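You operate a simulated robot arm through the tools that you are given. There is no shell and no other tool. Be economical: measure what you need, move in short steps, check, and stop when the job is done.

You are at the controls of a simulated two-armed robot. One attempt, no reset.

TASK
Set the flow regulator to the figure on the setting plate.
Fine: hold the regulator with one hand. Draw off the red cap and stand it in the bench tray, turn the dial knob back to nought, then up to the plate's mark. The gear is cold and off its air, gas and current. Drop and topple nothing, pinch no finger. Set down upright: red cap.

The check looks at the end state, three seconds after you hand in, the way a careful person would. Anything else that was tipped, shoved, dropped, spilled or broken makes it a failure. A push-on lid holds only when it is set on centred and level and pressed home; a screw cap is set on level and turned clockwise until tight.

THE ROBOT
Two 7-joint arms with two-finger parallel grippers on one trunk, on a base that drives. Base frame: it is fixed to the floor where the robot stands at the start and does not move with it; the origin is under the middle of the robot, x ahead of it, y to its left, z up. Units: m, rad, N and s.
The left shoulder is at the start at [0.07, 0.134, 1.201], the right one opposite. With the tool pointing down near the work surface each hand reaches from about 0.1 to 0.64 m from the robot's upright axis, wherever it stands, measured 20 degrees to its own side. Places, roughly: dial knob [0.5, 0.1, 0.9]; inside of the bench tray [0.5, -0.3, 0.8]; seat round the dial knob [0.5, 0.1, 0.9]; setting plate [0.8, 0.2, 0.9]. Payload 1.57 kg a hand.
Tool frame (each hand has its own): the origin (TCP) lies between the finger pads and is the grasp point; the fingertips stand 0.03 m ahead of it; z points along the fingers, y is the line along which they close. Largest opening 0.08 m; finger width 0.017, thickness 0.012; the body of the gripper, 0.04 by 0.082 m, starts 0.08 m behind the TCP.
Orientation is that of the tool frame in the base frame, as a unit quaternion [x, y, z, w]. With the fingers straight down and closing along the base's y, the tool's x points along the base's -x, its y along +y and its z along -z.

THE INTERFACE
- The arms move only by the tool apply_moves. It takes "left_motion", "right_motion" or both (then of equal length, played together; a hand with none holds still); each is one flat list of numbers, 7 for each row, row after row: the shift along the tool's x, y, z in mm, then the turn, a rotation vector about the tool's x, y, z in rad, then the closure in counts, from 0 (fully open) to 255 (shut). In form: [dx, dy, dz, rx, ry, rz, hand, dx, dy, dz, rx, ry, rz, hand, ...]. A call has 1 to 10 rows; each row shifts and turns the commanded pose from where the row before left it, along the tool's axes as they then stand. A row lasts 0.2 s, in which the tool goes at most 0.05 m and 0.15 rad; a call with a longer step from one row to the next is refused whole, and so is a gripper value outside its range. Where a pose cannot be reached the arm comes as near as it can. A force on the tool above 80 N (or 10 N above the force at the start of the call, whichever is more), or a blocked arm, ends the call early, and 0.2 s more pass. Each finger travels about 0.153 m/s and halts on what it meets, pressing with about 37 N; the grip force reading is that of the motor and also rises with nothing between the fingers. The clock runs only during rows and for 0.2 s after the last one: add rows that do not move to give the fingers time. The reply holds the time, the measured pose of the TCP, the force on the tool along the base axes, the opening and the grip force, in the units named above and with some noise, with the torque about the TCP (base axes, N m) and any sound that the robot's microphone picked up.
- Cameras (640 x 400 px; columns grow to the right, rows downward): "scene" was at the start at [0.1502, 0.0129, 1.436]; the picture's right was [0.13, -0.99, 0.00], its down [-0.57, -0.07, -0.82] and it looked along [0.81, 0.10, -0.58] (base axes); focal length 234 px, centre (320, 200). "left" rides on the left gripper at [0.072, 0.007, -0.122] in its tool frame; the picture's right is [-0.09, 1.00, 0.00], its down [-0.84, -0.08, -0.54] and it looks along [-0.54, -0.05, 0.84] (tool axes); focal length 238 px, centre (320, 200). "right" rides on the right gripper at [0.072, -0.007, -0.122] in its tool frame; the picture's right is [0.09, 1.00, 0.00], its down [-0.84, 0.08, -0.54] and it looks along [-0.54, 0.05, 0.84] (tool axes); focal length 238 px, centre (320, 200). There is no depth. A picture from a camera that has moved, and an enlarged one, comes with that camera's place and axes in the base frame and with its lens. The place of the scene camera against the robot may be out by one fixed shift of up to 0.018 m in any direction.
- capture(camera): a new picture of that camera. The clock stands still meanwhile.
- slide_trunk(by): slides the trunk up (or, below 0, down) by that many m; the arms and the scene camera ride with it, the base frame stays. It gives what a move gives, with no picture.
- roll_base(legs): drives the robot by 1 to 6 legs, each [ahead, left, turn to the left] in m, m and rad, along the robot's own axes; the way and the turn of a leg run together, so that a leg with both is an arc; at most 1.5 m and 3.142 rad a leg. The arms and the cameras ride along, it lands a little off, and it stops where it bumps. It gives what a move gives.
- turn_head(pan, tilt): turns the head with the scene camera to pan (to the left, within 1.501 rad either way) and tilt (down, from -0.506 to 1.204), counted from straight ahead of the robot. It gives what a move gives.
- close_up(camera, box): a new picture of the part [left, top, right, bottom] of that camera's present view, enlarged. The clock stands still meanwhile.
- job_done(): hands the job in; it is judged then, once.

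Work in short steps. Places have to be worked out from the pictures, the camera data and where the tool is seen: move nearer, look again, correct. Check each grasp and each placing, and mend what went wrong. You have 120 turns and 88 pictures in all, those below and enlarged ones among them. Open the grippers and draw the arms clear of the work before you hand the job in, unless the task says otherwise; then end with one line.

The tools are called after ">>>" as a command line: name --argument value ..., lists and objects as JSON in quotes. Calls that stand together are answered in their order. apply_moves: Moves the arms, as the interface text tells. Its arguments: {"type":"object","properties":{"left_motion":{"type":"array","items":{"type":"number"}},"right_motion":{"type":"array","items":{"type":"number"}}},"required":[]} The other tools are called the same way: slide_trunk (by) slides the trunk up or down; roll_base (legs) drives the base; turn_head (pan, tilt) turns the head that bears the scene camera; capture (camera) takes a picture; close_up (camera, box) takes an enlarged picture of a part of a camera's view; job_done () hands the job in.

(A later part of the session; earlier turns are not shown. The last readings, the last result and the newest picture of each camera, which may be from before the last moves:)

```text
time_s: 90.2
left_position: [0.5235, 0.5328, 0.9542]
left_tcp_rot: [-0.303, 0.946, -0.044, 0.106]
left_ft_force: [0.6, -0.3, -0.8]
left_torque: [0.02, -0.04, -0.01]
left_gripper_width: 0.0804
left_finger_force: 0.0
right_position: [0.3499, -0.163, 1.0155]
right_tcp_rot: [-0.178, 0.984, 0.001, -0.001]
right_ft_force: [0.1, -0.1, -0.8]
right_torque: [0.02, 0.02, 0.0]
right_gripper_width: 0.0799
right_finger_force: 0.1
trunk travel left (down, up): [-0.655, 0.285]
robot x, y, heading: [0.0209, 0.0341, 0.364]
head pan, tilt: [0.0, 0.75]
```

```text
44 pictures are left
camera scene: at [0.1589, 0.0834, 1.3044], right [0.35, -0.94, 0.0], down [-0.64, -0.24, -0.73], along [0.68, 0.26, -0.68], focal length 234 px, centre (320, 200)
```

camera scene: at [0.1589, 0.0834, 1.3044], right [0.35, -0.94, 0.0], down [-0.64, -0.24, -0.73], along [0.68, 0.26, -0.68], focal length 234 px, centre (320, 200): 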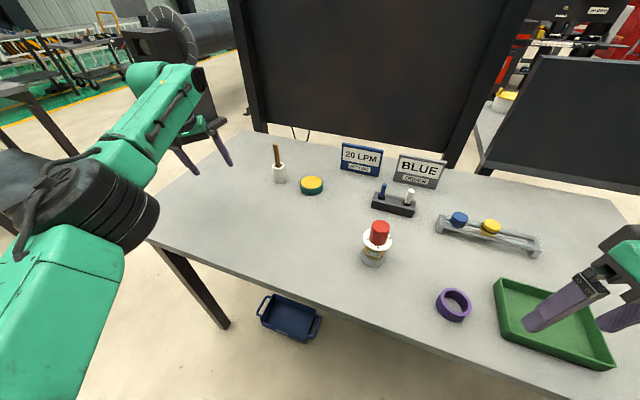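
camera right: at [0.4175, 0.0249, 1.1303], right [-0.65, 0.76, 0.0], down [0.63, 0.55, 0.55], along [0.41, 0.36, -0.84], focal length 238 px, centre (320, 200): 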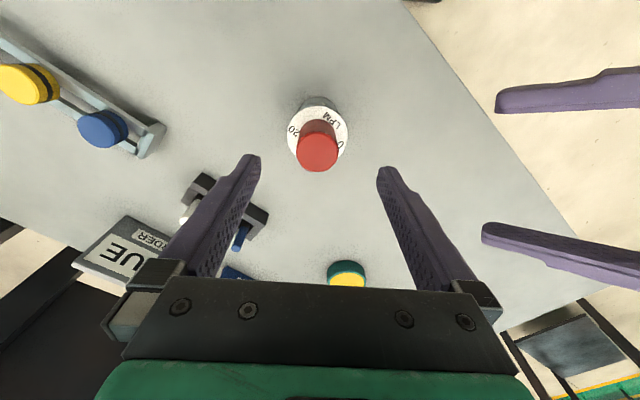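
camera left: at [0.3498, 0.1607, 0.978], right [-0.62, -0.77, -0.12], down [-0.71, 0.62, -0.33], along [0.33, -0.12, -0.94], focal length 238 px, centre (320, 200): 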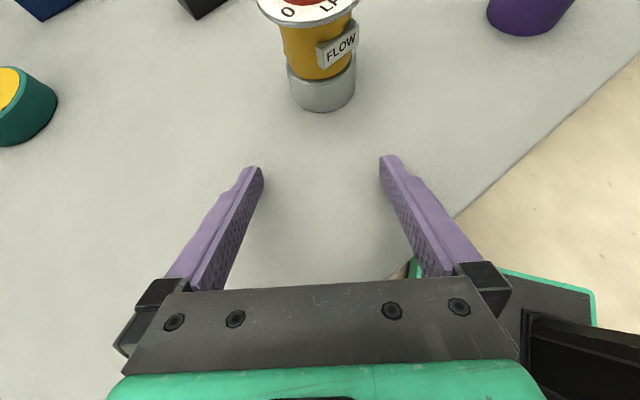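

Both arms are now in good elbow-out posture. Test the right hand above the cap (z 1.05).

>>> apply_moves --right_motion '[-28.7, 25.4, -10, 0, 0, 0, 0, -28.7, 25.4, -10, 0, 0, 0, 0, -28.7, 25.4, -10, 0, 0, 0, 0, -28.7, 25.4, -4, 0, 0, 0, 0, -28.7, 25.4, 0, 0, 0, 0, 0, -28.7, 25.4, 0, 0, 0, 0, 0, -28.7, 25.4, 0, 0, 0, 0, 0, 0, 0, 0, 0, 0, 0, 0]'

```text
time_s: 92.0
left_position: [0.5231, 0.5324, 0.9559]
left_tcp_rot: [-0.304, 0.946, -0.043, 0.107]
left_ft_force: [-0.3, -1.2, -0.4]
left_torque: [0.02, 0.01, -0.01]
left_gripper_width: 0.0801
left_finger_force: 0.0
right_position: [0.4739, 0.0702, 1.0514]
right_tcp_rot: [-0.177, 0.984, 0.001, 0.0]
right_ft_force: [-0.5, -0.1, 0.1]
right_torque: [-0.02, -0.04, 0.01]
right_gripper_width: 0.0798
right_finger_force: 0.0
trunk travel left (down, up): [-0.655, 0.285]
robot x, y, heading: [0.0239, 0.0349, 0.363]
head pan, tilt: [0.0, 0.75]
```

Right reaches. Now the left: shift back from the bench objects and pitch to 45° with heading about −10° (camera underneath).

>>> apply_moves --left_motion '[32, 23, -23, 0, 0, 0, 0, 32, 23, -23, 0, 0, 0, 0, 32, 23, -23, 0, 0, 0, 0, 0, 0, 0, 0.0343, -0.0738, 0.11, 0, 0, 0, 0, 0.0343, -0.0738, 0.11, 0, 0, 0, 0, 0.0343, -0.0738, 0.11, 0, 0, 0, 0, 0.0343, -0.0738, 0.11, 0, 0, 0, 0, 0.0343, -0.0738, 0.11, 0, 0, 0, 0, 0.0343, -0.0738, 0.11, 0, 0, 0, 0, 0.0343, -0.0738, 0.11, 0]'

```text
time_s: 94.2
left_position: [0.5248, 0.5349, 0.9571]
left_tcp_rot: [0.084, 0.92, -0.034, 0.382]
left_ft_force: [0.5, -0.2, 0.1]
left_torque: [0.02, 0.02, -0.01]
left_gripper_width: 0.0799
left_finger_force: 0.1
left hand out of reach, approached as far as the arm can: row 1, 2, 3
right_position: [0.4731, 0.0707, 1.0505]
right_tcp_rot: [-0.178, 0.984, 0.001, -0.001]
right_ft_force: [0.2, -0.4, 0.4]
right_torque: [0.03, 0.0, -0.02]
right_gripper_width: 0.08
right_finger_force: 0.0
trunk travel left (down, up): [-0.655, 0.285]
robot x, y, heading: [0.0225, 0.0365, 0.361]
head pan, tilt: [0.0, 0.75]
```

Orientation is right. Now slide the left hand across to the pre-grasp point (0.378, 0.091, 0.953).

>>> apply_moves --left_motion '[5, -46, -4.3, 0, 0, 0, 0, 5, -46, -4.3, 0, 0, 0, 0, 5, -46, -4.3, 0, 0, 0, 0, 5, -46, -4.3, 0, 0, 0, 0, 5, -46, -4.3, 0, 0, 0, 0, 5, -46, -4.3, 0, 0, 0, 0, 5, -46, -4.3, 0, 0, 0, 0, 5, -46, -4.3, 0, 0, 0, 0, 5, -46, -4.3, 0, 0, 0, 0, 5, -46, -4.3, 0, 0, 0, 0]'

>>> capture --camera "left"

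>>> capture --camera "scene"

```text
time_s: 96.4
left_position: [0.3789, 0.0925, 0.9517]
left_tcp_rot: [0.081, 0.92, -0.033, 0.381]
left_ft_force: [0.4, -0.4, -1.0]
left_torque: [0.03, 0.03, 0.03]
left_gripper_width: 0.0799
left_finger_force: 0.1
right_position: [0.474, 0.0678, 1.0499]
right_tcp_rot: [-0.177, 0.984, 0.002, 0.0]
right_ft_force: [-0.5, 0.0, -0.5]
right_torque: [0.01, 0.0, 0.02]
right_gripper_width: 0.0802
right_finger_force: 0.1
trunk travel left (down, up): [-0.655, 0.285]
robot x, y, heading: [0.0194, 0.0348, 0.356]
head pan, tilt: [0.0, 0.75]
```

```text
43 pictures are left
camera left: at [0.2455, 0.1226, 0.9872], right [0.24, 0.97, 0.07], down [0.19, -0.11, 0.97], along [0.95, -0.22, -0.21], focal length 238 px, centre (320, 200)
```

left: 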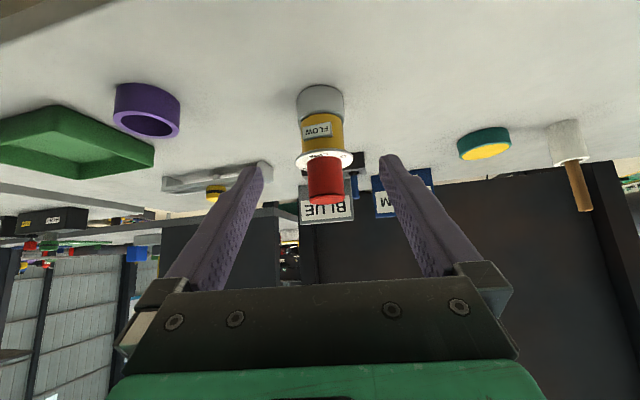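

```text
42 pictures are left
camera scene: at [0.1589, 0.0812, 1.3045], right [0.35, -0.94, 0.0], down [-0.64, -0.24, -0.73], along [0.68, 0.26, -0.68], focal length 234 px, centre (320, 200)
```

scene: 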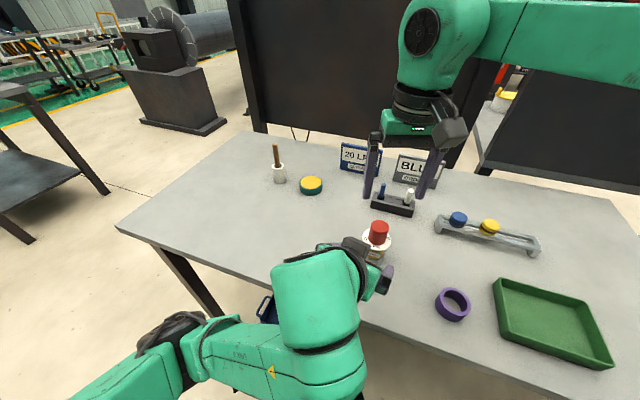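

Excellent. Both hands are in place, and this side view gives cap top about 0.935, dial 0.8935, brass from 0.846. I'll advance the left hand 90 of the 118 mm and check.

>>> apply_moves --left_motion '[0, 0, 30, 0, 0, 0, 0, 0, 0, 30, 0, 0, 0, 0, 0, 0, 30, 0, 0, 0, 0, 0, 0, 0, 0, 0, 0, 0]'

>>> capture --camera "left"

```text
time_s: 97.4
left_position: [0.4399, 0.0826, 0.8868]
left_tcp_rot: [0.082, 0.92, -0.034, 0.381]
left_ft_force: [-0.6, -0.3, -0.5]
left_torque: [-0.02, -0.02, 0.0]
left_gripper_width: 0.0801
left_finger_force: 0.0
right_position: [0.475, 0.0695, 1.0507]
right_tcp_rot: [-0.177, 0.984, 0.001, -0.001]
right_ft_force: [-0.1, -0.4, 0.5]
right_torque: [-0.02, 0.03, -0.03]
right_gripper_width: 0.0798
right_finger_force: 0.0
trunk travel left (down, up): [-0.655, 0.285]
robot x, y, heading: [0.0214, 0.0326, 0.358]
head pan, tilt: [0.0, 0.75]
```

```text
41 pictures are left
camera left: at [0.3071, 0.1137, 0.9228], right [0.24, 0.97, 0.07], down [0.19, -0.11, 0.97], along [0.95, -0.22, -0.21], focal length 238 px, centre (320, 200)
```

left: 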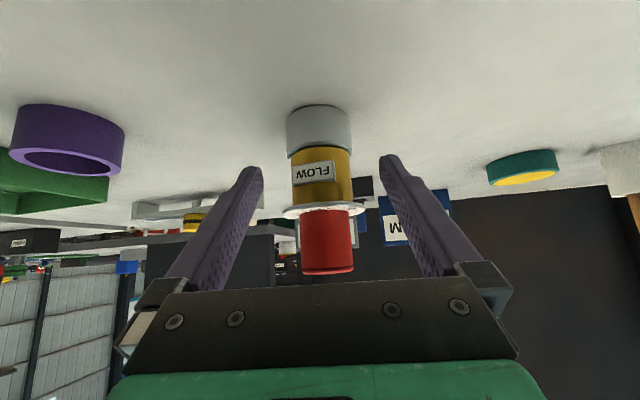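

Aligned. Final 29 mm, then close onto the brass body.

>>> apply_moves --left_motion '[-1, -1, 15, 0, 0, 0, 0, -1, -1, 14, 0, 0, 0, 0, 0, 0, 0, 0, 0, 0, 60, 0, 0, 0, 0, 0, 0, 90, 0, 0, 0, 0, 0, 0, 90]'

>>> capture --camera "left"

```text
time_s: 98.6
left_position: [0.4633, 0.0766, 0.8686]
left_tcp_rot: [0.082, 0.92, -0.034, 0.381]
left_ft_force: [0.7, 0.4, 0.2]
left_torque: [0.01, 0.01, 0.05]
left_gripper_width: 0.0521
left_finger_force: 0.3
right_position: [0.4736, 0.0701, 1.0509]
right_tcp_rot: [-0.178, 0.984, 0.001, -0.001]
right_ft_force: [-0.1, -0.2, -1.1]
right_torque: [0.04, -0.01, 0.02]
right_gripper_width: 0.0801
right_finger_force: 0.0
trunk travel left (down, up): [-0.655, 0.285]
robot x, y, heading: [0.0226, 0.033, 0.358]
head pan, tilt: [0.0, 0.75]
```

```text
40 pictures are left
camera left: at [0.3306, 0.1071, 0.9035], right [0.24, 0.97, 0.07], down [0.19, -0.11, 0.97], along [0.95, -0.22, -0.21], focal length 238 px, centre (320, 200)
```

left: 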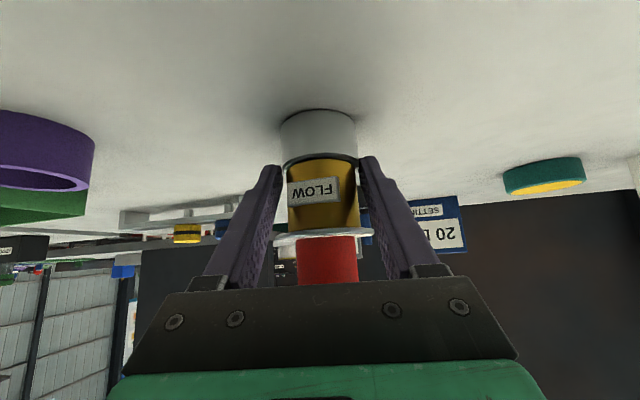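

The right-side finger is nearly touching while the other has a small gap. Shift 2 mm along +y, then close fully.

>>> apply_moves --left_motion '[0, 2, 0, 0, 0, 0, 90, 0, 0, 0, 0, 0, 0, 105, 0, 0, 0, 0, 0, 0, 120, 0, 0, 0, 0, 0, 0, 150, 0, 0, 0, 0, 0, 0, 220, 0, 0, 0, 0, 0, 0, 220]'

>>> capture --camera "left"

>>> capture --camera "right"

```text
time_s: 100.0
left_position: [0.4637, 0.0802, 0.8667]
left_tcp_rot: [0.083, 0.92, -0.035, 0.381]
left_ft_force: [-0.9, 0.6, 0.2]
left_torque: [-0.02, 0.01, 0.02]
left_gripper_width: 0.0504
left_finger_force: 37.2
right_position: [0.4738, 0.0699, 1.0499]
right_tcp_rot: [-0.178, 0.984, 0.002, -0.002]
right_ft_force: [1.1, -0.2, -0.2]
right_torque: [0.02, 0.02, 0.01]
right_gripper_width: 0.0802
right_finger_force: 0.0
trunk travel left (down, up): [-0.655, 0.285]
robot x, y, heading: [0.0171, 0.0349, 0.363]
head pan, tilt: [0.0, 0.75]
```

```text
39 pictures are left
camera left: at [0.3304, 0.1094, 0.9035], right [0.24, 0.97, 0.07], down [0.19, -0.11, 0.97], along [0.95, -0.22, -0.21], focal length 238 px, centre (320, 200)
```

left: 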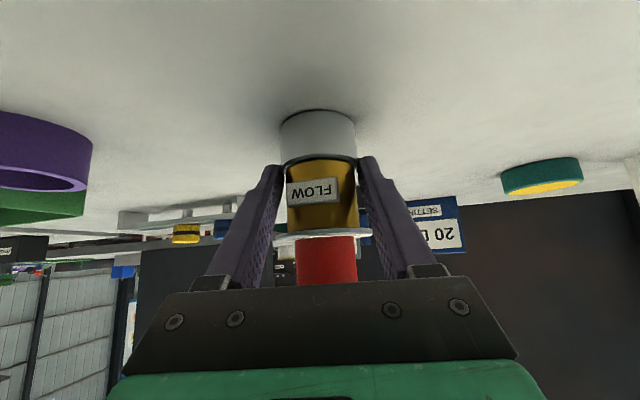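

```text
38 pictures are left
camera right: at [0.4078, 0.0372, 1.1731], right [-0.43, 0.9, 0.0], down [0.76, 0.36, 0.54], along [0.49, 0.24, -0.84], focal length 238 px, centre (320, 200)
```

right: 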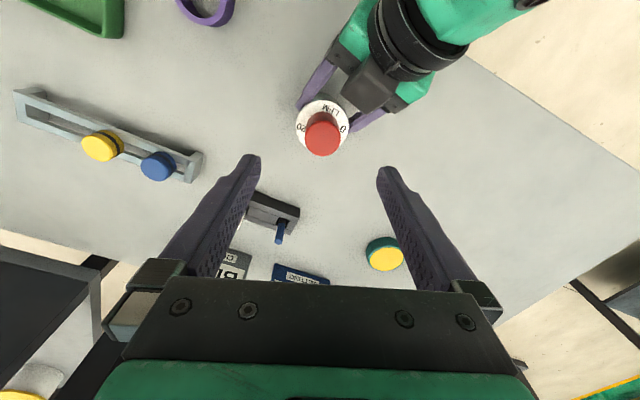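

Held firmly. Now lower the open right hand around the cap to TCP z 0.932 (tips about 8 mm above the dial).

>>> apply_moves --right_motion '[-4, 4, 30, 0, 0, 0, 0, 0, 0, 30, 0, 0, 0, 0, 0, 0, 30, 0, 0, 0, 0, 0, 0, 28, 0, 0, 0, 0, 0, 0, 0, 0, 0, 0, 0]'

>>> capture --camera "right"

>>> capture --camera "left"

```text
time_s: 101.2
left_position: [0.4639, 0.0789, 0.8688]
left_tcp_rot: [0.081, 0.921, -0.034, 0.38]
left_ft_force: [0.0, 0.0, -0.3]
left_torque: [0.02, 0.08, 0.03]
left_gripper_width: 0.0505
left_finger_force: 37.4
right_position: [0.4787, 0.0772, 0.9305]
right_tcp_rot: [-0.178, 0.984, 0.002, -0.001]
right_ft_force: [0.4, 0.1, -0.9]
right_torque: [-0.01, 0.0, 0.02]
right_gripper_width: 0.0801
right_finger_force: 0.1
trunk travel left (down, up): [-0.655, 0.285]
robot x, y, heading: [0.0217, 0.0327, 0.356]
head pan, tilt: [0.0, 0.75]
```

```text
37 pictures are left
camera right: at [0.412, 0.0446, 1.0531], right [-0.43, 0.9, 0.0], down [0.76, 0.36, 0.54], along [0.49, 0.24, -0.84], focal length 238 px, centre (320, 200)
```

right: 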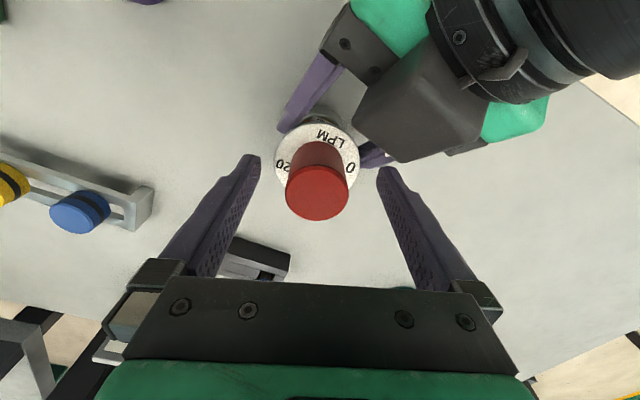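

```text
36 pictures are left
camera left: at [0.3303, 0.1093, 0.9035], right [0.24, 0.97, 0.07], down [0.19, -0.11, 0.97], along [0.95, -0.22, -0.21], focal length 238 px, centre (320, 200)
```

left: 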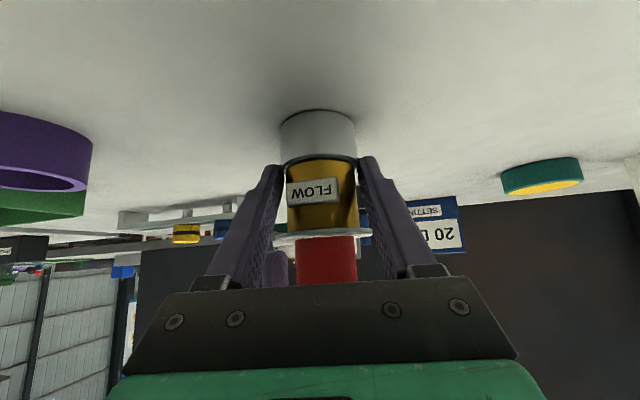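

The cap sits between the fingers, centred. Close the right hand on it.

>>> apply_moves --right_motion '[0, 0, 0, 0, 0, 0, 80, 0, 0, 0, 0, 0, 0, 120, 0, 0, 0, 0, 0, 0, 140, 0, 0, 0, 0, 0, 0, 170, 0, 0, 0, 0, 0, 0, 230, 0, 0, 0, 0, 0, 0, 230]'

```text
time_s: 102.6
left_position: [0.4633, 0.0785, 0.8677]
left_tcp_rot: [0.081, 0.921, -0.033, 0.38]
left_ft_force: [-8.0, 11.8, 0.7]
left_torque: [-0.1, -0.23, 0.23]
left_gripper_width: 0.0501
left_finger_force: 37.0
right_position: [0.4785, 0.0778, 0.9313]
right_tcp_rot: [-0.177, 0.984, 0.002, 0.0]
right_ft_force: [8.4, -11.8, -0.5]
right_torque: [-0.65, -0.34, -0.06]
right_gripper_width: 0.0381
right_finger_force: 37.7
trunk travel left (down, up): [-0.655, 0.285]
robot x, y, heading: [0.0266, 0.035, 0.356]
head pan, tilt: [0.0, 0.75]
```

Cap gripped at 38 mm. There's a 14 N side load along −y, so I'll ease 2 mm that way and then draw straight up slowly.

>>> apply_moves --right_motion '[0, -2, 0, 0, 0, 0, 230, 0, 0, -4, 0, 0, 0, 230, 0, 0, -6, 0, 0, 0, 230, 0, 0, -8, 0, 0, 0, 230]'

>>> capture --camera "left"

```text
time_s: 103.6
left_position: [0.463, 0.0789, 0.8681]
left_tcp_rot: [0.083, 0.92, -0.034, 0.381]
left_ft_force: [0.8, -0.3, 0.4]
left_torque: [0.02, 0.04, -0.01]
left_gripper_width: 0.0504
left_finger_force: 36.4
right_position: [0.4798, 0.0764, 0.9506]
right_tcp_rot: [-0.178, 0.984, 0.002, -0.001]
right_ft_force: [-0.3, 0.2, -1.0]
right_torque: [-0.03, 0.02, 0.0]
right_gripper_width: 0.0382
right_finger_force: 37.0
trunk travel left (down, up): [-0.655, 0.285]
robot x, y, heading: [0.0228, 0.0322, 0.355]
head pan, tilt: [0.0, 0.75]
```

```text
35 pictures are left
camera left: at [0.3303, 0.1092, 0.9035], right [0.24, 0.97, 0.07], down [0.19, -0.11, 0.97], along [0.95, -0.22, -0.21], focal length 238 px, centre (320, 200)
```

left: 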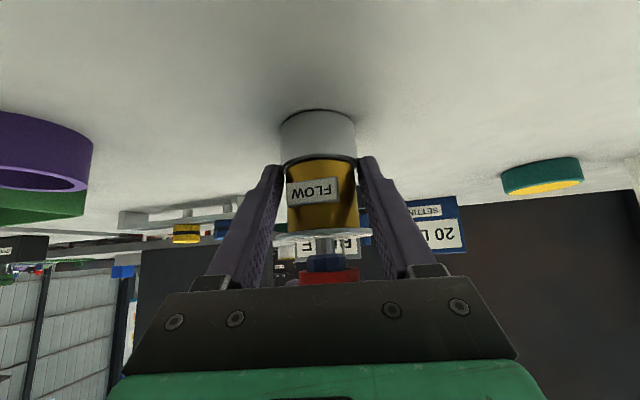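

The cap came free with little force, showing the knob beneath. Lift another 80 mm.

>>> apply_moves --right_motion '[0, 0, -20, 0, 0, 0, 230, 0, 0, -20, 0, 0, 0, 230, 0, 0, -20, 0, 0, 0, 230, 0, 0, -30, 0, 0, 0, 230, 0, 0, -30, 0, 0, 0, 230]'

>>> capture --camera "right"

>>> capture --camera "scene"

```text
time_s: 104.8
left_position: [0.4641, 0.0781, 0.8688]
left_tcp_rot: [0.082, 0.921, -0.034, 0.38]
left_ft_force: [-0.1, -0.1, 0.3]
left_torque: [0.02, 0.01, -0.02]
left_gripper_width: 0.0502
left_finger_force: 37.1
right_position: [0.4792, 0.0769, 1.0703]
right_tcp_rot: [-0.178, 0.984, 0.002, -0.001]
right_ft_force: [0.7, -0.3, 0.2]
right_torque: [0.0, -0.01, -0.02]
right_gripper_width: 0.0378
right_finger_force: 36.6
trunk travel left (down, up): [-0.655, 0.285]
robot x, y, heading: [0.0214, 0.0351, 0.362]
head pan, tilt: [0.0, 0.75]
```

```text
34 pictures are left
camera right: at [0.4127, 0.0437, 1.1931], right [-0.43, 0.9, 0.0], down [0.76, 0.36, 0.54], along [0.49, 0.24, -0.84], focal length 238 px, centre (320, 200)
```

right: 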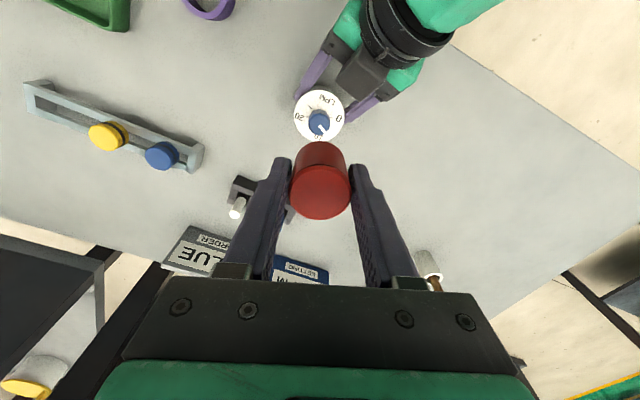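

```text
33 pictures are left
camera scene: at [0.1591, 0.0831, 1.3044], right [0.35, -0.94, 0.0], down [-0.64, -0.24, -0.73], along [0.68, 0.26, -0.68], focal length 234 px, centre (320, 200)
```

scene: 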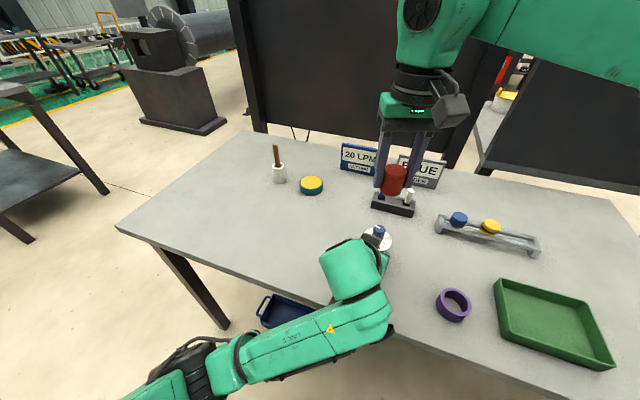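

The cap is in hand. The knob underneath is blue with a white pointer near 10. The tray centre works out at about (0.472, -0.262); I'll carry the cap over it at height.

>>> apply_moves --right_motion '[15.6, -39.4, 0, 0, 0, 0, 230, 15.6, -39.4, 0, 0, 0, 0, 230, 15.6, -39.4, 0, 0, 0, 0, 230, 15.6, -39.4, 0, 0, 0, 0, 230, 15.6, -39.4, 0, 0, 0, 0, 230, 15.6, -39.4, 0, 0, 0, 0, 230, 15.6, -39.4, 0, 0, 0, 0, 230, 15.6, -39.4, 0, 0, 0, 0, 230]'

>>> capture --camera "right"

```text
time_s: 106.6
left_position: [0.464, 0.0779, 0.8683]
left_tcp_rot: [0.083, 0.921, -0.035, 0.38]
left_ft_force: [-0.3, -0.3, 0.1]
left_torque: [0.02, 0.05, 0.0]
left_gripper_width: 0.0502
left_finger_force: 37.1
right_position: [0.451, -0.2095, 1.0586]
right_tcp_rot: [-0.177, 0.984, 0.001, -0.001]
right_ft_force: [-0.2, 0.2, 0.1]
right_torque: [0.0, -0.01, 0.0]
right_gripper_width: 0.038
right_finger_force: 37.3
right hand out of reach, approached as far as the arm can: row 7, 8
trunk travel left (down, up): [-0.655, 0.285]
robot x, y, heading: [0.0211, 0.0343, 0.364]
head pan, tilt: [0.0, 0.75]
```

```text
32 pictures are left
camera right: at [0.3845, -0.2424, 1.1804], right [-0.43, 0.9, 0.0], down [0.76, 0.36, 0.54], along [0.49, 0.24, -0.84], focal length 238 px, centre (320, 200)
```

right: 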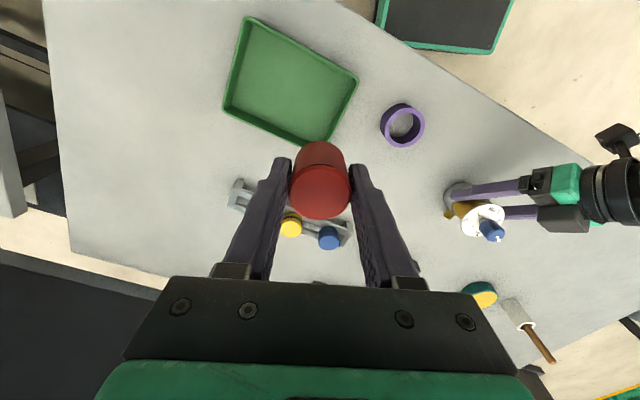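

From the wrist camera the tray spans x 0.396–0.497, y −0.325 to −0.185, centre (0.446, −0.255). I'll swing the wrist yaw +0.45 to follow the arm and continue to the centre.

>>> apply_moves --right_motion '[0, 0, 0, 0, 0, 0.15, 230, 0, 0, 0, 0, 0, 0.15, 230, 0, 0, 0, 0, 0, 0.15, 230, 0, -15, 0, 0, 0, 0, 230, 0, -15, 0, 0, 0, 0, 230, 0, -15, 0, 0, 0, 0, 230]'

```text
time_s: 108.0
left_position: [0.4638, 0.0789, 0.8668]
left_tcp_rot: [0.083, 0.921, -0.034, 0.38]
left_ft_force: [-0.1, -0.7, -0.3]
left_torque: [0.01, 0.03, 0.01]
left_gripper_width: 0.0501
left_finger_force: 36.3
right_position: [0.4494, -0.2569, 1.0577]
right_tcp_rot: [0.046, 0.999, 0.001, -0.001]
right_ft_force: [0.6, 0.8, 0.0]
right_torque: [0.0, 0.0, -0.02]
right_gripper_width: 0.038
right_finger_force: 36.9
trunk travel left (down, up): [-0.655, 0.285]
robot x, y, heading: [0.022, 0.0365, 0.359]
head pan, tilt: [0.0, 0.75]
```

Now over the tray centre and in reach. Descend 165 mm and check.

>>> apply_moves --right_motion '[0, 0, 40, 0, 0, 0, 230, 0, 0, 40, 0, 0, 0, 230, 0, 0, 40, 0, 0, 0, 230, 0, 0, 25, 0, 0, 0, 230, 0, 0, 20, 0, 0, 0, 230]'

>>> capture --camera "right"

>>> turn_head --pan -0.9 --tilt 0.75

>>> capture --camera "scene"

```text
time_s: 109.2
left_position: [0.463, 0.0788, 0.8677]
left_tcp_rot: [0.082, 0.921, -0.034, 0.38]
left_ft_force: [-0.4, 0.6, 0.5]
left_torque: [-0.01, 0.01, 0.02]
left_gripper_width: 0.0504
left_finger_force: 36.9
right_position: [0.4501, -0.2561, 0.893]
right_tcp_rot: [0.046, 0.999, 0.001, 0.0]
right_ft_force: [-1.0, 0.1, -0.6]
right_torque: [0.01, 0.02, 0.03]
right_gripper_width: 0.038
right_finger_force: 36.6
trunk travel left (down, up): [-0.655, 0.285]
robot x, y, heading: [0.0224, 0.0341, 0.359]
head pan, tilt: [0.0, 0.75]
```

```text
31 pictures are left
camera right: at [0.3759, -0.2571, 1.0158], right [0.0, 1.0, 0.0], down [0.84, 0.0, 0.54], along [0.54, 0.0, -0.84], focal length 238 px, centre (320, 200)
```

right: 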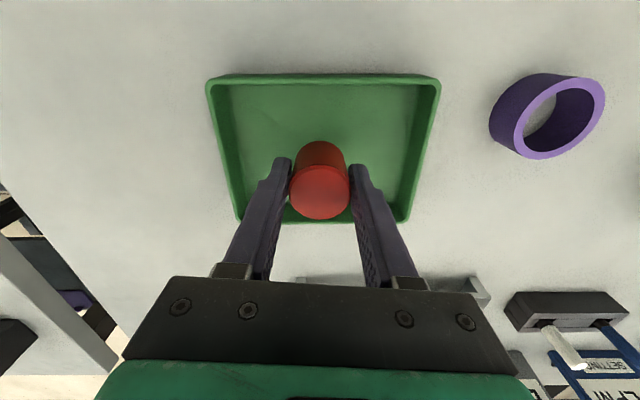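

```text
time_s: 110.4
left_position: [0.4629, 0.0788, 0.8678]
left_tcp_rot: [0.082, 0.92, -0.033, 0.381]
left_ft_force: [0.4, 0.5, -0.3]
left_torque: [0.02, 0.03, 0.01]
left_gripper_width: 0.0504
left_finger_force: 37.3
right_position: [0.4498, -0.2558, 0.8928]
right_tcp_rot: [0.046, 0.999, 0.001, 0.0]
right_ft_force: [-0.6, -0.4, -0.1]
right_torque: [0.03, 0.01, -0.01]
right_gripper_width: 0.0377
right_finger_force: 36.6
trunk travel left (down, up): [-0.655, 0.285]
robot x, y, heading: [0.0194, 0.036, 0.36]
head pan, tilt: [-0.901, 0.75]
```

```text
30 pictures are left
camera scene: at [0.1528, 0.0112, 1.3044], right [-0.51, -0.86, 0.0], down [-0.59, 0.35, -0.73], along [0.63, -0.38, -0.68], focal length 234 px, centre (320, 200)
```

scene: 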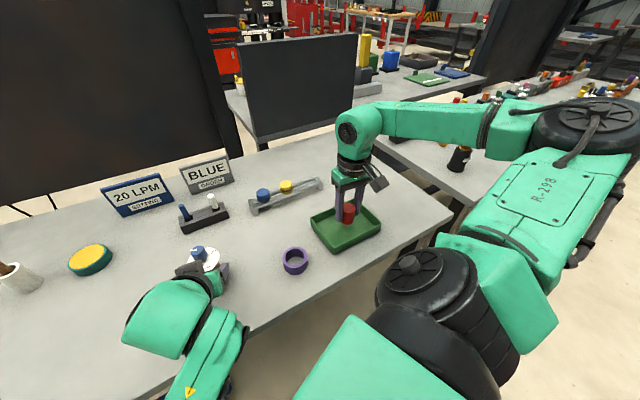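

Cap is centred in the tray with good wall clearance. Lower 24 mm, then in small steps until contact.

>>> apply_moves --right_motion '[0, 0, 12, 0, 0, 0, 230, 0, 0, 12, 0, 0, 0, 230, 0, 0, 3, 0, 0, 0, 230, 0, 0, 0, 0, 0, 0, 230]'

```text
time_s: 111.4
left_position: [0.4644, 0.08, 0.8688]
left_tcp_rot: [0.082, 0.921, -0.033, 0.38]
left_ft_force: [-0.5, 0.2, 0.4]
left_torque: [0.02, 0.03, 0.01]
left_gripper_width: 0.0506
left_finger_force: 36.9
right_position: [0.4501, -0.2552, 0.8652]
right_tcp_rot: [0.046, 0.999, 0.001, 0.0]
right_ft_force: [-0.5, -0.1, 0.1]
right_torque: [0.01, 0.01, 0.02]
right_gripper_width: 0.0379
right_finger_force: 37.5
trunk travel left (down, up): [-0.655, 0.285]
robot x, y, heading: [0.0216, 0.0336, 0.363]
head pan, tilt: [-0.901, 0.75]
```

No contact yet; continue in 1.5 mm steps.

>>> apply_moves --right_motion '[0, 0, 1.5, 0, 0, 0, 230, 0, 0, 1.5, 0, 0, 0, 230, 0, 0, 0, 0, 0, 0, 230]'

```text
time_s: 112.2
left_position: [0.4627, 0.0791, 0.8691]
left_tcp_rot: [0.082, 0.92, -0.034, 0.381]
left_ft_force: [0.3, -0.1, 0.2]
left_torque: [0.03, 0.03, 0.03]
left_gripper_width: 0.0506
left_finger_force: 37.3
right_position: [0.4491, -0.2548, 0.8628]
right_tcp_rot: [0.047, 0.999, 0.001, -0.001]
right_ft_force: [0.7, 0.7, 6.9]
right_torque: [-0.07, 0.0, -0.05]
right_gripper_width: 0.0378
right_finger_force: 37.6
trunk travel left (down, up): [-0.655, 0.285]
robot x, y, heading: [0.0216, 0.0376, 0.361]
head pan, tilt: [-0.901, 0.75]
```

Contact at 7 N: the cap stands on the tray floor. Open gently and lift straight up.

>>> apply_moves --right_motion '[0, 0, 0, 0, 0, 0, 120, 0, 0, 0, 0, 0, 0, 80, 0, 0, 0, 0, 0, 0, 40, 0, 0, -10, 0, 0, 0, 40, 0, 0, -20, 0, 0, 0, 40, 0, 0, -30, 0, 0, 0, 40, 0, 0, -40, 0, 0, 0, 40, 0, 0, -40, 0, 0, 0, 40, 0, 0, -40, 0, 0, 0, 40]'

>>> capture --camera "right"

```text
time_s: 114.2
left_position: [0.4637, 0.0796, 0.8686]
left_tcp_rot: [0.082, 0.92, -0.034, 0.381]
left_ft_force: [-0.7, 0.0, -0.5]
left_torque: [0.04, 0.02, -0.06]
left_gripper_width: 0.0503
left_finger_force: 36.7
right_position: [0.4503, -0.2575, 1.0381]
right_tcp_rot: [0.046, 0.999, 0.002, -0.001]
right_ft_force: [-0.1, 0.3, -0.6]
right_torque: [-0.01, 0.01, 0.02]
right_gripper_width: 0.0676
right_finger_force: 0.1
trunk travel left (down, up): [-0.655, 0.285]
robot x, y, heading: [0.0242, 0.0356, 0.36]
head pan, tilt: [-0.901, 0.75]
```

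```text
29 pictures are left
camera right: at [0.3778, -0.2589, 1.1618], right [0.0, 1.0, 0.0], down [0.84, 0.0, 0.54], along [0.54, 0.0, -0.84], focal length 238 px, centre (320, 200)
```

right: 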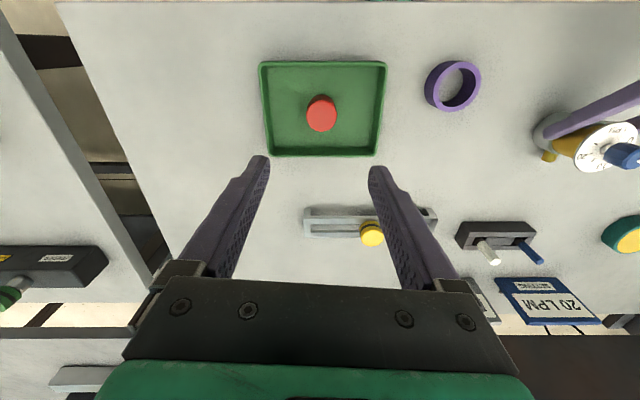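

The cap stands upright in the tray. Bring the right hand back over the dial.

>>> apply_moves --right_motion '[0.6, 41.8, 0, 0, 0, 0, 0, 0.6, 41.8, 0, 0, 0, 0, 0, 0.6, 41.8, 0, 0, 0, 0, 0, 0.6, 41.8, 0, 0, 0, 0, 0, 0.6, 41.8, 0, 0, 0, 0, 0, 0.6, 41.8, 0, 0, 0, 0, 0, 0.6, 41.8, 0, 0, 0, 0, 0, 0.6, 41.8, 0, 0, 0, 0, 0, 0, 0, 0, 0, 0, -0.15, 0, 0, 0, 0, 0, 0, -0.15, 0]'

>>> capture --camera "right"

>>> close_up --camera "right" --box '[270, 80, 370, 145]'

```text
time_s: 116.4
left_position: [0.4645, 0.0791, 0.8688]
left_tcp_rot: [0.082, 0.92, -0.034, 0.381]
left_ft_force: [0.0, -0.6, 0.6]
left_torque: [0.01, 0.02, -0.02]
left_gripper_width: 0.0502
left_finger_force: 37.2
right_position: [0.4753, 0.0775, 1.0416]
right_tcp_rot: [-0.105, 0.994, 0.001, -0.001]
right_ft_force: [0.1, 0.1, 0.1]
right_torque: [-0.02, -0.02, -0.01]
right_gripper_width: 0.0803
right_finger_force: 0.0
trunk travel left (down, up): [-0.655, 0.285]
robot x, y, heading: [0.0182, 0.0348, 0.359]
head pan, tilt: [-0.901, 0.75]
```

```text
28 pictures are left
camera right: at [0.4055, 0.0545, 1.165], right [-0.3, 0.95, 0.0], down [0.8, 0.25, 0.54], along [0.52, 0.16, -0.84], focal length 238 px, centre (320, 200)
```

right: 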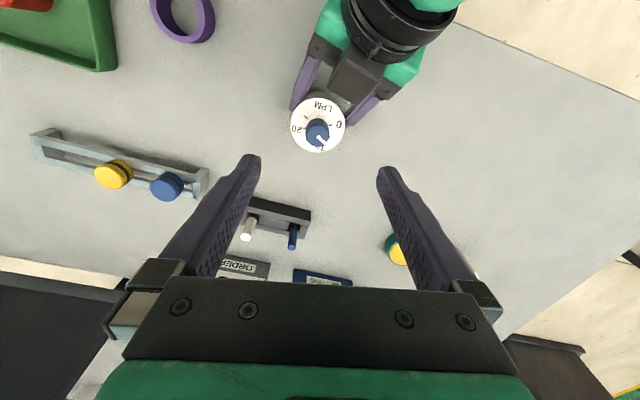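

```text
6.15 times, centred on (320, 112) of right
camera zoom: at [0.4055, 0.0545, 1.165], right [-0.3, 0.95, 0.0], down [0.8, 0.25, 0.54], along [0.52, 0.16, -0.84], focal length 1467 px, centre (320, 738)
```

zoom: 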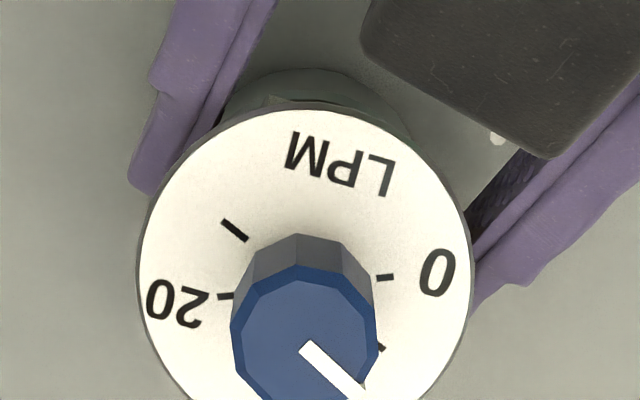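

>>> close_up --camera "right" --box '[280, 88, 360, 160]'

```text
5.56 times, centred on (320, 124) of right
camera zoom: at [0.4055, 0.0545, 1.165], right [-0.3, 0.95, 0.0], down [0.8, 0.25, 0.54], along [0.52, 0.16, -0.84], focal length 1324 px, centre (320, 622)
```

zoom: 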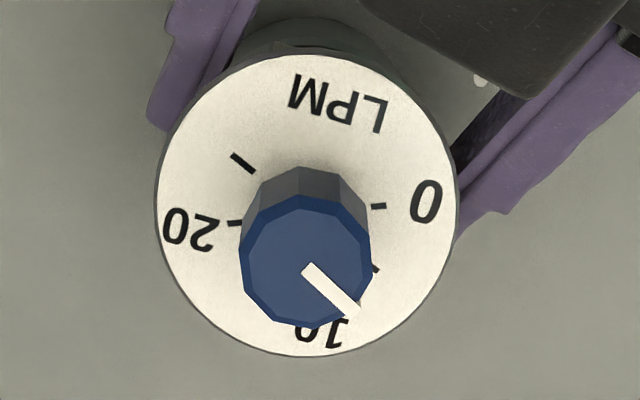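

The knob stands at about 5 LPM: 0 is at +y, ticks are about 43° per 5 LPM, clockwise seen from above, and 20 is toward −y. Knob about 24 mm wide, top about 0.93, axis (0.4785, 0.075). I'll pre-turn the hand +0.6 rad (clockwise) so I can then turn it back, and lower a bit to check.

>>> apply_moves --right_motion '[-3, -3, 0, 0, 0, 0.15, 0, 0, 0, 0, 0, 0, 0.15, 0, 0, 0, 0, 0, 0, 0.15, 0, 0, 0, 0, 0, 0, 0.15, 0, 0, 0, 30, 0, 0, 0, 0, 0, 0, 30, 0, 0, 0, 0]'

>>> capture --camera "right"

```text
time_s: 117.8
left_position: [0.4651, 0.08, 0.8676]
left_tcp_rot: [0.082, 0.92, -0.035, 0.38]
left_ft_force: [0.6, -0.7, 0.2]
left_torque: [0.03, 0.0, 0.01]
left_gripper_width: 0.0502
left_finger_force: 36.9
right_position: [0.4772, 0.077, 0.9797]
right_tcp_rot: [0.195, 0.981, 0.002, -0.001]
right_ft_force: [0.9, -0.2, 0.5]
right_torque: [-0.01, 0.01, 0.0]
right_gripper_width: 0.0799
right_finger_force: 0.0
trunk travel left (down, up): [-0.655, 0.285]
robot x, y, heading: [0.0245, 0.0318, 0.355]
head pan, tilt: [-0.901, 0.75]
```

```text
25 pictures are left
camera right: at [0.4067, 0.0979, 1.1026], right [0.3, 0.95, 0.0], down [0.8, -0.25, 0.54], along [0.52, -0.16, -0.84], focal length 238 px, centre (320, 200)
```

right: 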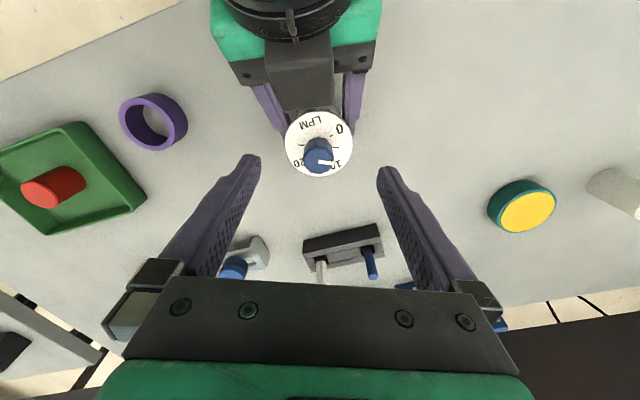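

Clear so far. Lower to TCP z 0.931 with the fingers open around the knob.

>>> apply_moves --right_motion '[-2, -1.3, 15, 0, 0, 0, 0, 0, 0, 15, 0, 0, 0, 0, 0, 0, 10, 0, 0, 0, 0, 0, 0, 8.5, 0, 0, 0, 0, 0, 0, 0, 0, 0, 0, 0]'

>>> capture --camera "right"

```text
time_s: 119.0
left_position: [0.4637, 0.0793, 0.8688]
left_tcp_rot: [0.082, 0.921, -0.034, 0.38]
left_ft_force: [0.3, -0.1, -0.6]
left_torque: [0.01, 0.03, -0.04]
left_gripper_width: 0.0503
left_finger_force: 37.0
right_position: [0.4785, 0.074, 0.9324]
right_tcp_rot: [0.194, 0.981, 0.001, -0.001]
right_ft_force: [-0.3, 0.6, -0.4]
right_torque: [0.04, -0.01, 0.02]
right_gripper_width: 0.0802
right_finger_force: 0.1
trunk travel left (down, up): [-0.655, 0.285]
robot x, y, heading: [0.0224, 0.0374, 0.359]
head pan, tilt: [-0.901, 0.75]
```

```text
24 pictures are left
camera right: at [0.4081, 0.0941, 1.0557], right [0.3, 0.96, 0.0], down [0.8, -0.25, 0.54], along [0.52, -0.16, -0.84], focal length 238 px, centre (320, 200)
```

right: 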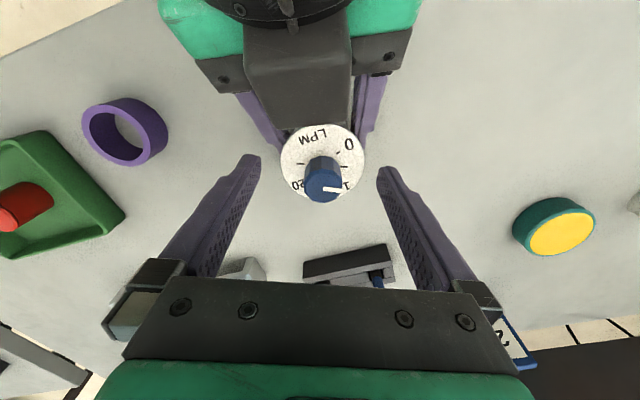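

Knob is centred between the fingers. Close on it.

>>> apply_moves --right_motion '[0, 0, 0, 0, 0, 0, 120, 0, 0, 0, 0, 0, 0, 165, 0, 0, 0, 0, 0, 0, 185, 0, 0, 0, 0, 0, 0, 210, 0, 0, 0, 0, 0, 0, 240, 0, 0, 0, 0, 0, 0, 240]'

```text
time_s: 120.4
left_position: [0.4633, 0.0784, 0.8688]
left_tcp_rot: [0.084, 0.92, -0.035, 0.38]
left_ft_force: [-6.3, -11.1, -0.2]
left_torque: [0.23, -0.54, -0.18]
left_gripper_width: 0.0505
left_finger_force: 37.2
right_position: [0.4792, 0.0744, 0.9341]
right_tcp_rot: [0.195, 0.981, 0.002, -0.001]
right_ft_force: [5.8, 10.4, 0.2]
right_torque: [0.48, 0.1, -0.04]
right_gripper_width: 0.0232
right_finger_force: 35.5
trunk travel left (down, up): [-0.655, 0.285]
robot x, y, heading: [0.0214, 0.0336, 0.359]
head pan, tilt: [-0.901, 0.75]
```

Knob gripped at 23 mm with 12 N side load; ease +1.5 mm along tool y, then turn counter-clockwise 0.45 rad.

>>> apply_moves --right_motion '[0, 1.5, 0, 0, 0, 0, 240, 0, 0, 0, 0, 0, -0.09, 240, 0, 0, 0, 0, 0, -0.09, 240, 0, 0, 0, 0, 0, -0.09, 240, 0, 0, 0, 0, 0, -0.09, 240, 0, 0, 0, 0, 0, -0.09, 240]'

>>> close_up --camera "right" --box '[265, 110, 385, 220]'

```text
time_s: 121.8
left_position: [0.4636, 0.0791, 0.8682]
left_tcp_rot: [0.083, 0.92, -0.035, 0.381]
left_ft_force: [13.8, -13.2, -5.3]
left_torque: [0.19, 0.35, -0.15]
left_gripper_width: 0.0505
left_finger_force: 36.8
right_position: [0.4791, 0.0745, 0.9336]
right_tcp_rot: [-0.029, 1.0, 0.001, -0.002]
right_ft_force: [-14.4, 12.3, 10.0]
right_torque: [0.44, 0.65, -0.03]
right_gripper_width: 0.0232
right_finger_force: 36.0
trunk travel left (down, up): [-0.655, 0.285]
robot x, y, heading: [0.019, 0.0332, 0.362]
head pan, tilt: [-0.901, 0.75]
```

```text
3.64 times, centred on (325, 165) of right
camera zoom: at [0.4066, 0.0621, 1.0561], right [-0.15, 0.99, 0.0], down [0.83, 0.12, 0.54], along [0.53, 0.09, -0.84], focal length 867 px, centre (302, 327)
```

zoom: 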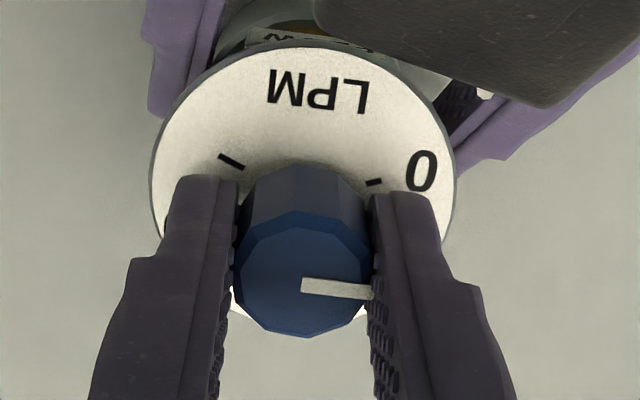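

The pointer is now about 11° short of 0. Ease the side load, then turn a further 0.2 rad counter-clockwise.

>>> apply_moves --right_motion '[1.2, 1, -0.8, 0, 0, 0, 240, 0, 0, 0, 0, 0, -0.07, 240, 0, 0, 0, 0, 0, -0.07, 240, 0, 0, 0, 0, 0, -0.06, 240, 0, 0, 0, 0, 0, 0, 240]'

>>> close_up --camera "right" --box '[265, 110, 385, 220]'

```text
time_s: 123.0
left_position: [0.4635, 0.0796, 0.8693]
left_tcp_rot: [0.081, 0.92, -0.033, 0.381]
left_ft_force: [-2.6, -0.5, 6.1]
left_torque: [-0.29, -0.21, 0.0]
left_gripper_width: 0.0501
left_finger_force: 36.9
right_position: [0.4787, 0.0759, 0.9345]
right_tcp_rot: [-0.129, 0.992, 0.0, -0.001]
right_ft_force: [2.3, 1.1, -6.0]
right_torque: [0.37, -0.04, -0.04]
right_gripper_width: 0.0232
right_finger_force: 35.5
trunk travel left (down, up): [-0.655, 0.285]
robot x, y, heading: [0.0203, 0.0371, 0.357]
head pan, tilt: [-0.901, 0.75]
```

```text
3.64 times, centred on (325, 165) of right
camera zoom: at [0.4103, 0.0493, 1.0564], right [-0.34, 0.94, 0.0], down [0.79, 0.29, 0.54], along [0.51, 0.19, -0.84], focal length 867 px, centre (302, 327)
```

zoom: 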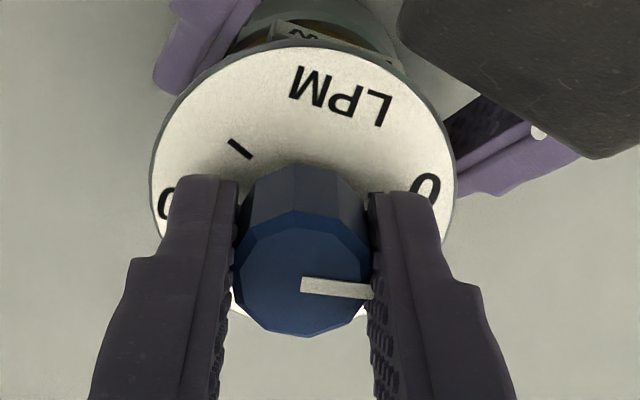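

Pointer is at azimuth about 102° versus the 0 mark at about 108°. Turn another 0.1 rad counter-clockwise.

>>> apply_moves --right_motion '[0, 0, 0.5, 0, 0, -0.05, 240, 0, 0, 0, 0, 0, -0.05, 240, 0, 0, 0, 0, 0, 0, 240]'

>>> close_up --camera "right" --box '[265, 110, 385, 220]'

```text
time_s: 123.8
left_position: [0.4638, 0.0789, 0.8692]
left_tcp_rot: [0.082, 0.921, -0.034, 0.38]
left_ft_force: [-8.6, 3.9, 5.8]
left_torque: [-0.36, -0.61, 0.1]
left_gripper_width: 0.0504
left_finger_force: 36.5
right_position: [0.4788, 0.0759, 0.9322]
right_tcp_rot: [-0.178, 0.984, 0.0, 0.0]
right_ft_force: [7.7, -4.0, -4.5]
right_torque: [0.06, -0.02, -0.02]
right_gripper_width: 0.0233
right_finger_force: 35.6
trunk travel left (down, up): [-0.655, 0.285]
robot x, y, heading: [0.0223, 0.0359, 0.36]
head pan, tilt: [-0.901, 0.75]
```

```text
3.64 times, centred on (325, 165) of right
camera zoom: at [0.4128, 0.0428, 1.0559], right [-0.43, 0.9, 0.0], down [0.76, 0.36, 0.54], along [0.49, 0.24, -0.84], focal length 867 px, centre (302, 327)
```

zoom: 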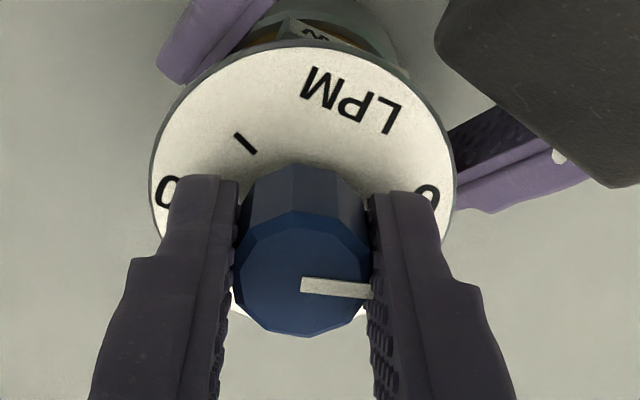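

Pointer az ≈ 108°, at the mark. I'll nudge 0.05 rad more to feel for a stop at nought.

>>> apply_moves --right_motion '[0, 0, 0, 0, 0, -0.05, 240, 0, 0, 0, 0, 0, 0, 240]'

```text
time_s: 124.4
left_position: [0.4637, 0.0783, 0.8682]
left_tcp_rot: [0.083, 0.921, -0.034, 0.38]
left_ft_force: [-10.6, 5.0, 6.6]
left_torque: [-0.29, -0.55, 0.11]
left_gripper_width: 0.0501
left_finger_force: 37.2
right_position: [0.479, 0.0762, 0.9321]
right_tcp_rot: [-0.203, 0.979, 0.001, 0.0]
right_ft_force: [10.2, -4.2, -5.9]
right_torque: [-0.09, -0.22, -0.02]
right_gripper_width: 0.0229
right_finger_force: 35.3
trunk travel left (down, up): [-0.655, 0.285]
robot x, y, heading: [0.0224, 0.036, 0.366]
head pan, tilt: [-0.901, 0.75]
```

No hard stop felt. Release, lift, and read the pointer against the 0 mark.

>>> apply_moves --right_motion '[0, 0, 0, 0, 0, 0, 160, 0, 0, 0, 0, 0, 0, 80, 0, 0, 0, 0, 0, 0, 0, 0, 0, -20, 0, 0, 0, 0, 0, 0, -30, 0, 0, 0, 0, 0, 0, -30, 0, 0, 0, 0]'

>>> close_up --camera "right" --box '[275, 85, 365, 165]'

```text
time_s: 125.8
left_position: [0.4632, 0.078, 0.8672]
left_tcp_rot: [0.082, 0.921, -0.033, 0.381]
left_ft_force: [-0.3, 0.6, -0.2]
left_torque: [-0.08, 0.04, -0.01]
left_gripper_width: 0.0504
left_finger_force: 37.1
right_position: [0.4798, 0.0735, 1.0137]
right_tcp_rot: [-0.203, 0.979, 0.002, 0.0]
right_ft_force: [0.3, 0.2, -0.4]
right_torque: [-0.01, 0.0, -0.01]
right_gripper_width: 0.0802
right_finger_force: 0.0
trunk travel left (down, up): [-0.655, 0.285]
robot x, y, heading: [0.022, 0.0328, 0.355]
head pan, tilt: [-0.901, 0.75]
```

```text
5.00 times, centred on (320, 125) of right
camera zoom: at [0.4143, 0.0384, 1.1367], right [-0.48, 0.88, 0.0], down [0.74, 0.4, 0.54], along [0.47, 0.26, -0.84], focal length 1192 px, centre (320, 575)
```

zoom: 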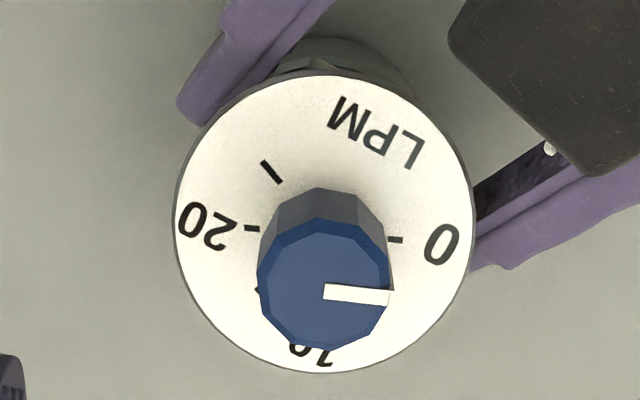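

The pointer sits a few degrees past 0 on the low side, so nought has been reached. Next is clockwise to 20, about 170°. I'll pre-turn the hand counter-clockwise another 0.4 rad, then grip.

>>> apply_moves --right_motion '[0, 0, 0, 0, 0, -0.14, 0, 0, 0, 0, 0, 0, -0.14, 0, 0, 0, 0, 0, 0, -0.12, 0, 0, 2, 30, 0, 0, 0, 0, 0, 0, 30, 0, 0, 0, 0, 0, 0, 20.5, 0, 0, 0, 0, 0, 0, 0, 0, 0, 0, 0]'

```text
time_s: 127.4
left_position: [0.4639, 0.0793, 0.8673]
left_tcp_rot: [0.082, 0.92, -0.033, 0.381]
left_ft_force: [-4.9, 5.8, -5.4]
left_torque: [-0.82, -0.94, 0.17]
left_gripper_width: 0.0504
left_finger_force: 37.6
right_position: [0.4791, 0.0751, 0.9339]
right_tcp_rot: [-0.392, 0.92, 0.002, 0.002]
right_ft_force: [7.6, -6.0, 14.7]
right_torque: [0.3, 0.27, -0.05]
right_gripper_width: 0.0717
right_finger_force: 0.0
trunk travel left (down, up): [-0.655, 0.285]
robot x, y, heading: [0.0217, 0.0335, 0.359]
head pan, tilt: [-0.901, 0.75]
```

The open finger touched the left hand's finger. Lift 25 mm, narrow the opening to about 40 mm, then lower again.

>>> apply_moves --right_motion '[0, 0, -25, 0, 0, 0, 0, 0, 0, 0, 0, 0, 0, 128, 0, 0, 0, 0, 0, 0, 128, 0, 0, 0, 0, 0, 0, 128]'

>>> capture --camera "right"

```text
time_s: 128.4
left_position: [0.4638, 0.079, 0.8685]
left_tcp_rot: [0.083, 0.92, -0.034, 0.381]
left_ft_force: [-0.5, -0.4, -1.4]
left_torque: [-0.02, 0.04, -0.02]
left_gripper_width: 0.0505
left_finger_force: 37.3
right_position: [0.4778, 0.0765, 0.9571]
right_tcp_rot: [-0.393, 0.92, 0.001, -0.001]
right_ft_force: [0.6, -0.1, 0.2]
right_torque: [-0.01, -0.01, 0.01]
right_gripper_width: 0.0399
right_finger_force: 0.0
trunk travel left (down, up): [-0.655, 0.285]
robot x, y, heading: [0.0219, 0.0399, 0.357]
head pan, tilt: [-0.901, 0.75]
```

```text
19 pictures are left
camera right: at [0.4308, 0.0187, 1.0803], right [-0.78, 0.62, 0.0], down [0.52, 0.66, 0.54], along [0.34, 0.43, -0.84], focal length 238 px, centre (320, 200)
```

right: 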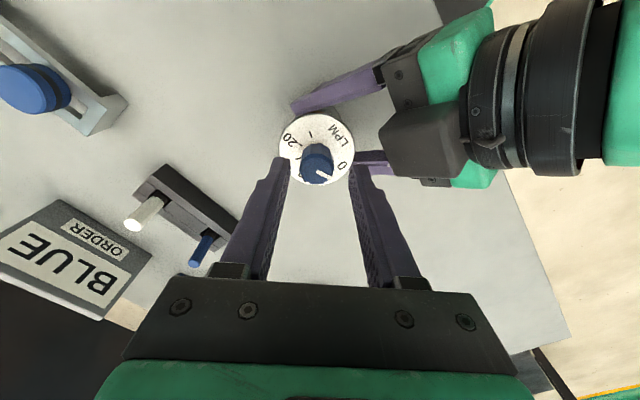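

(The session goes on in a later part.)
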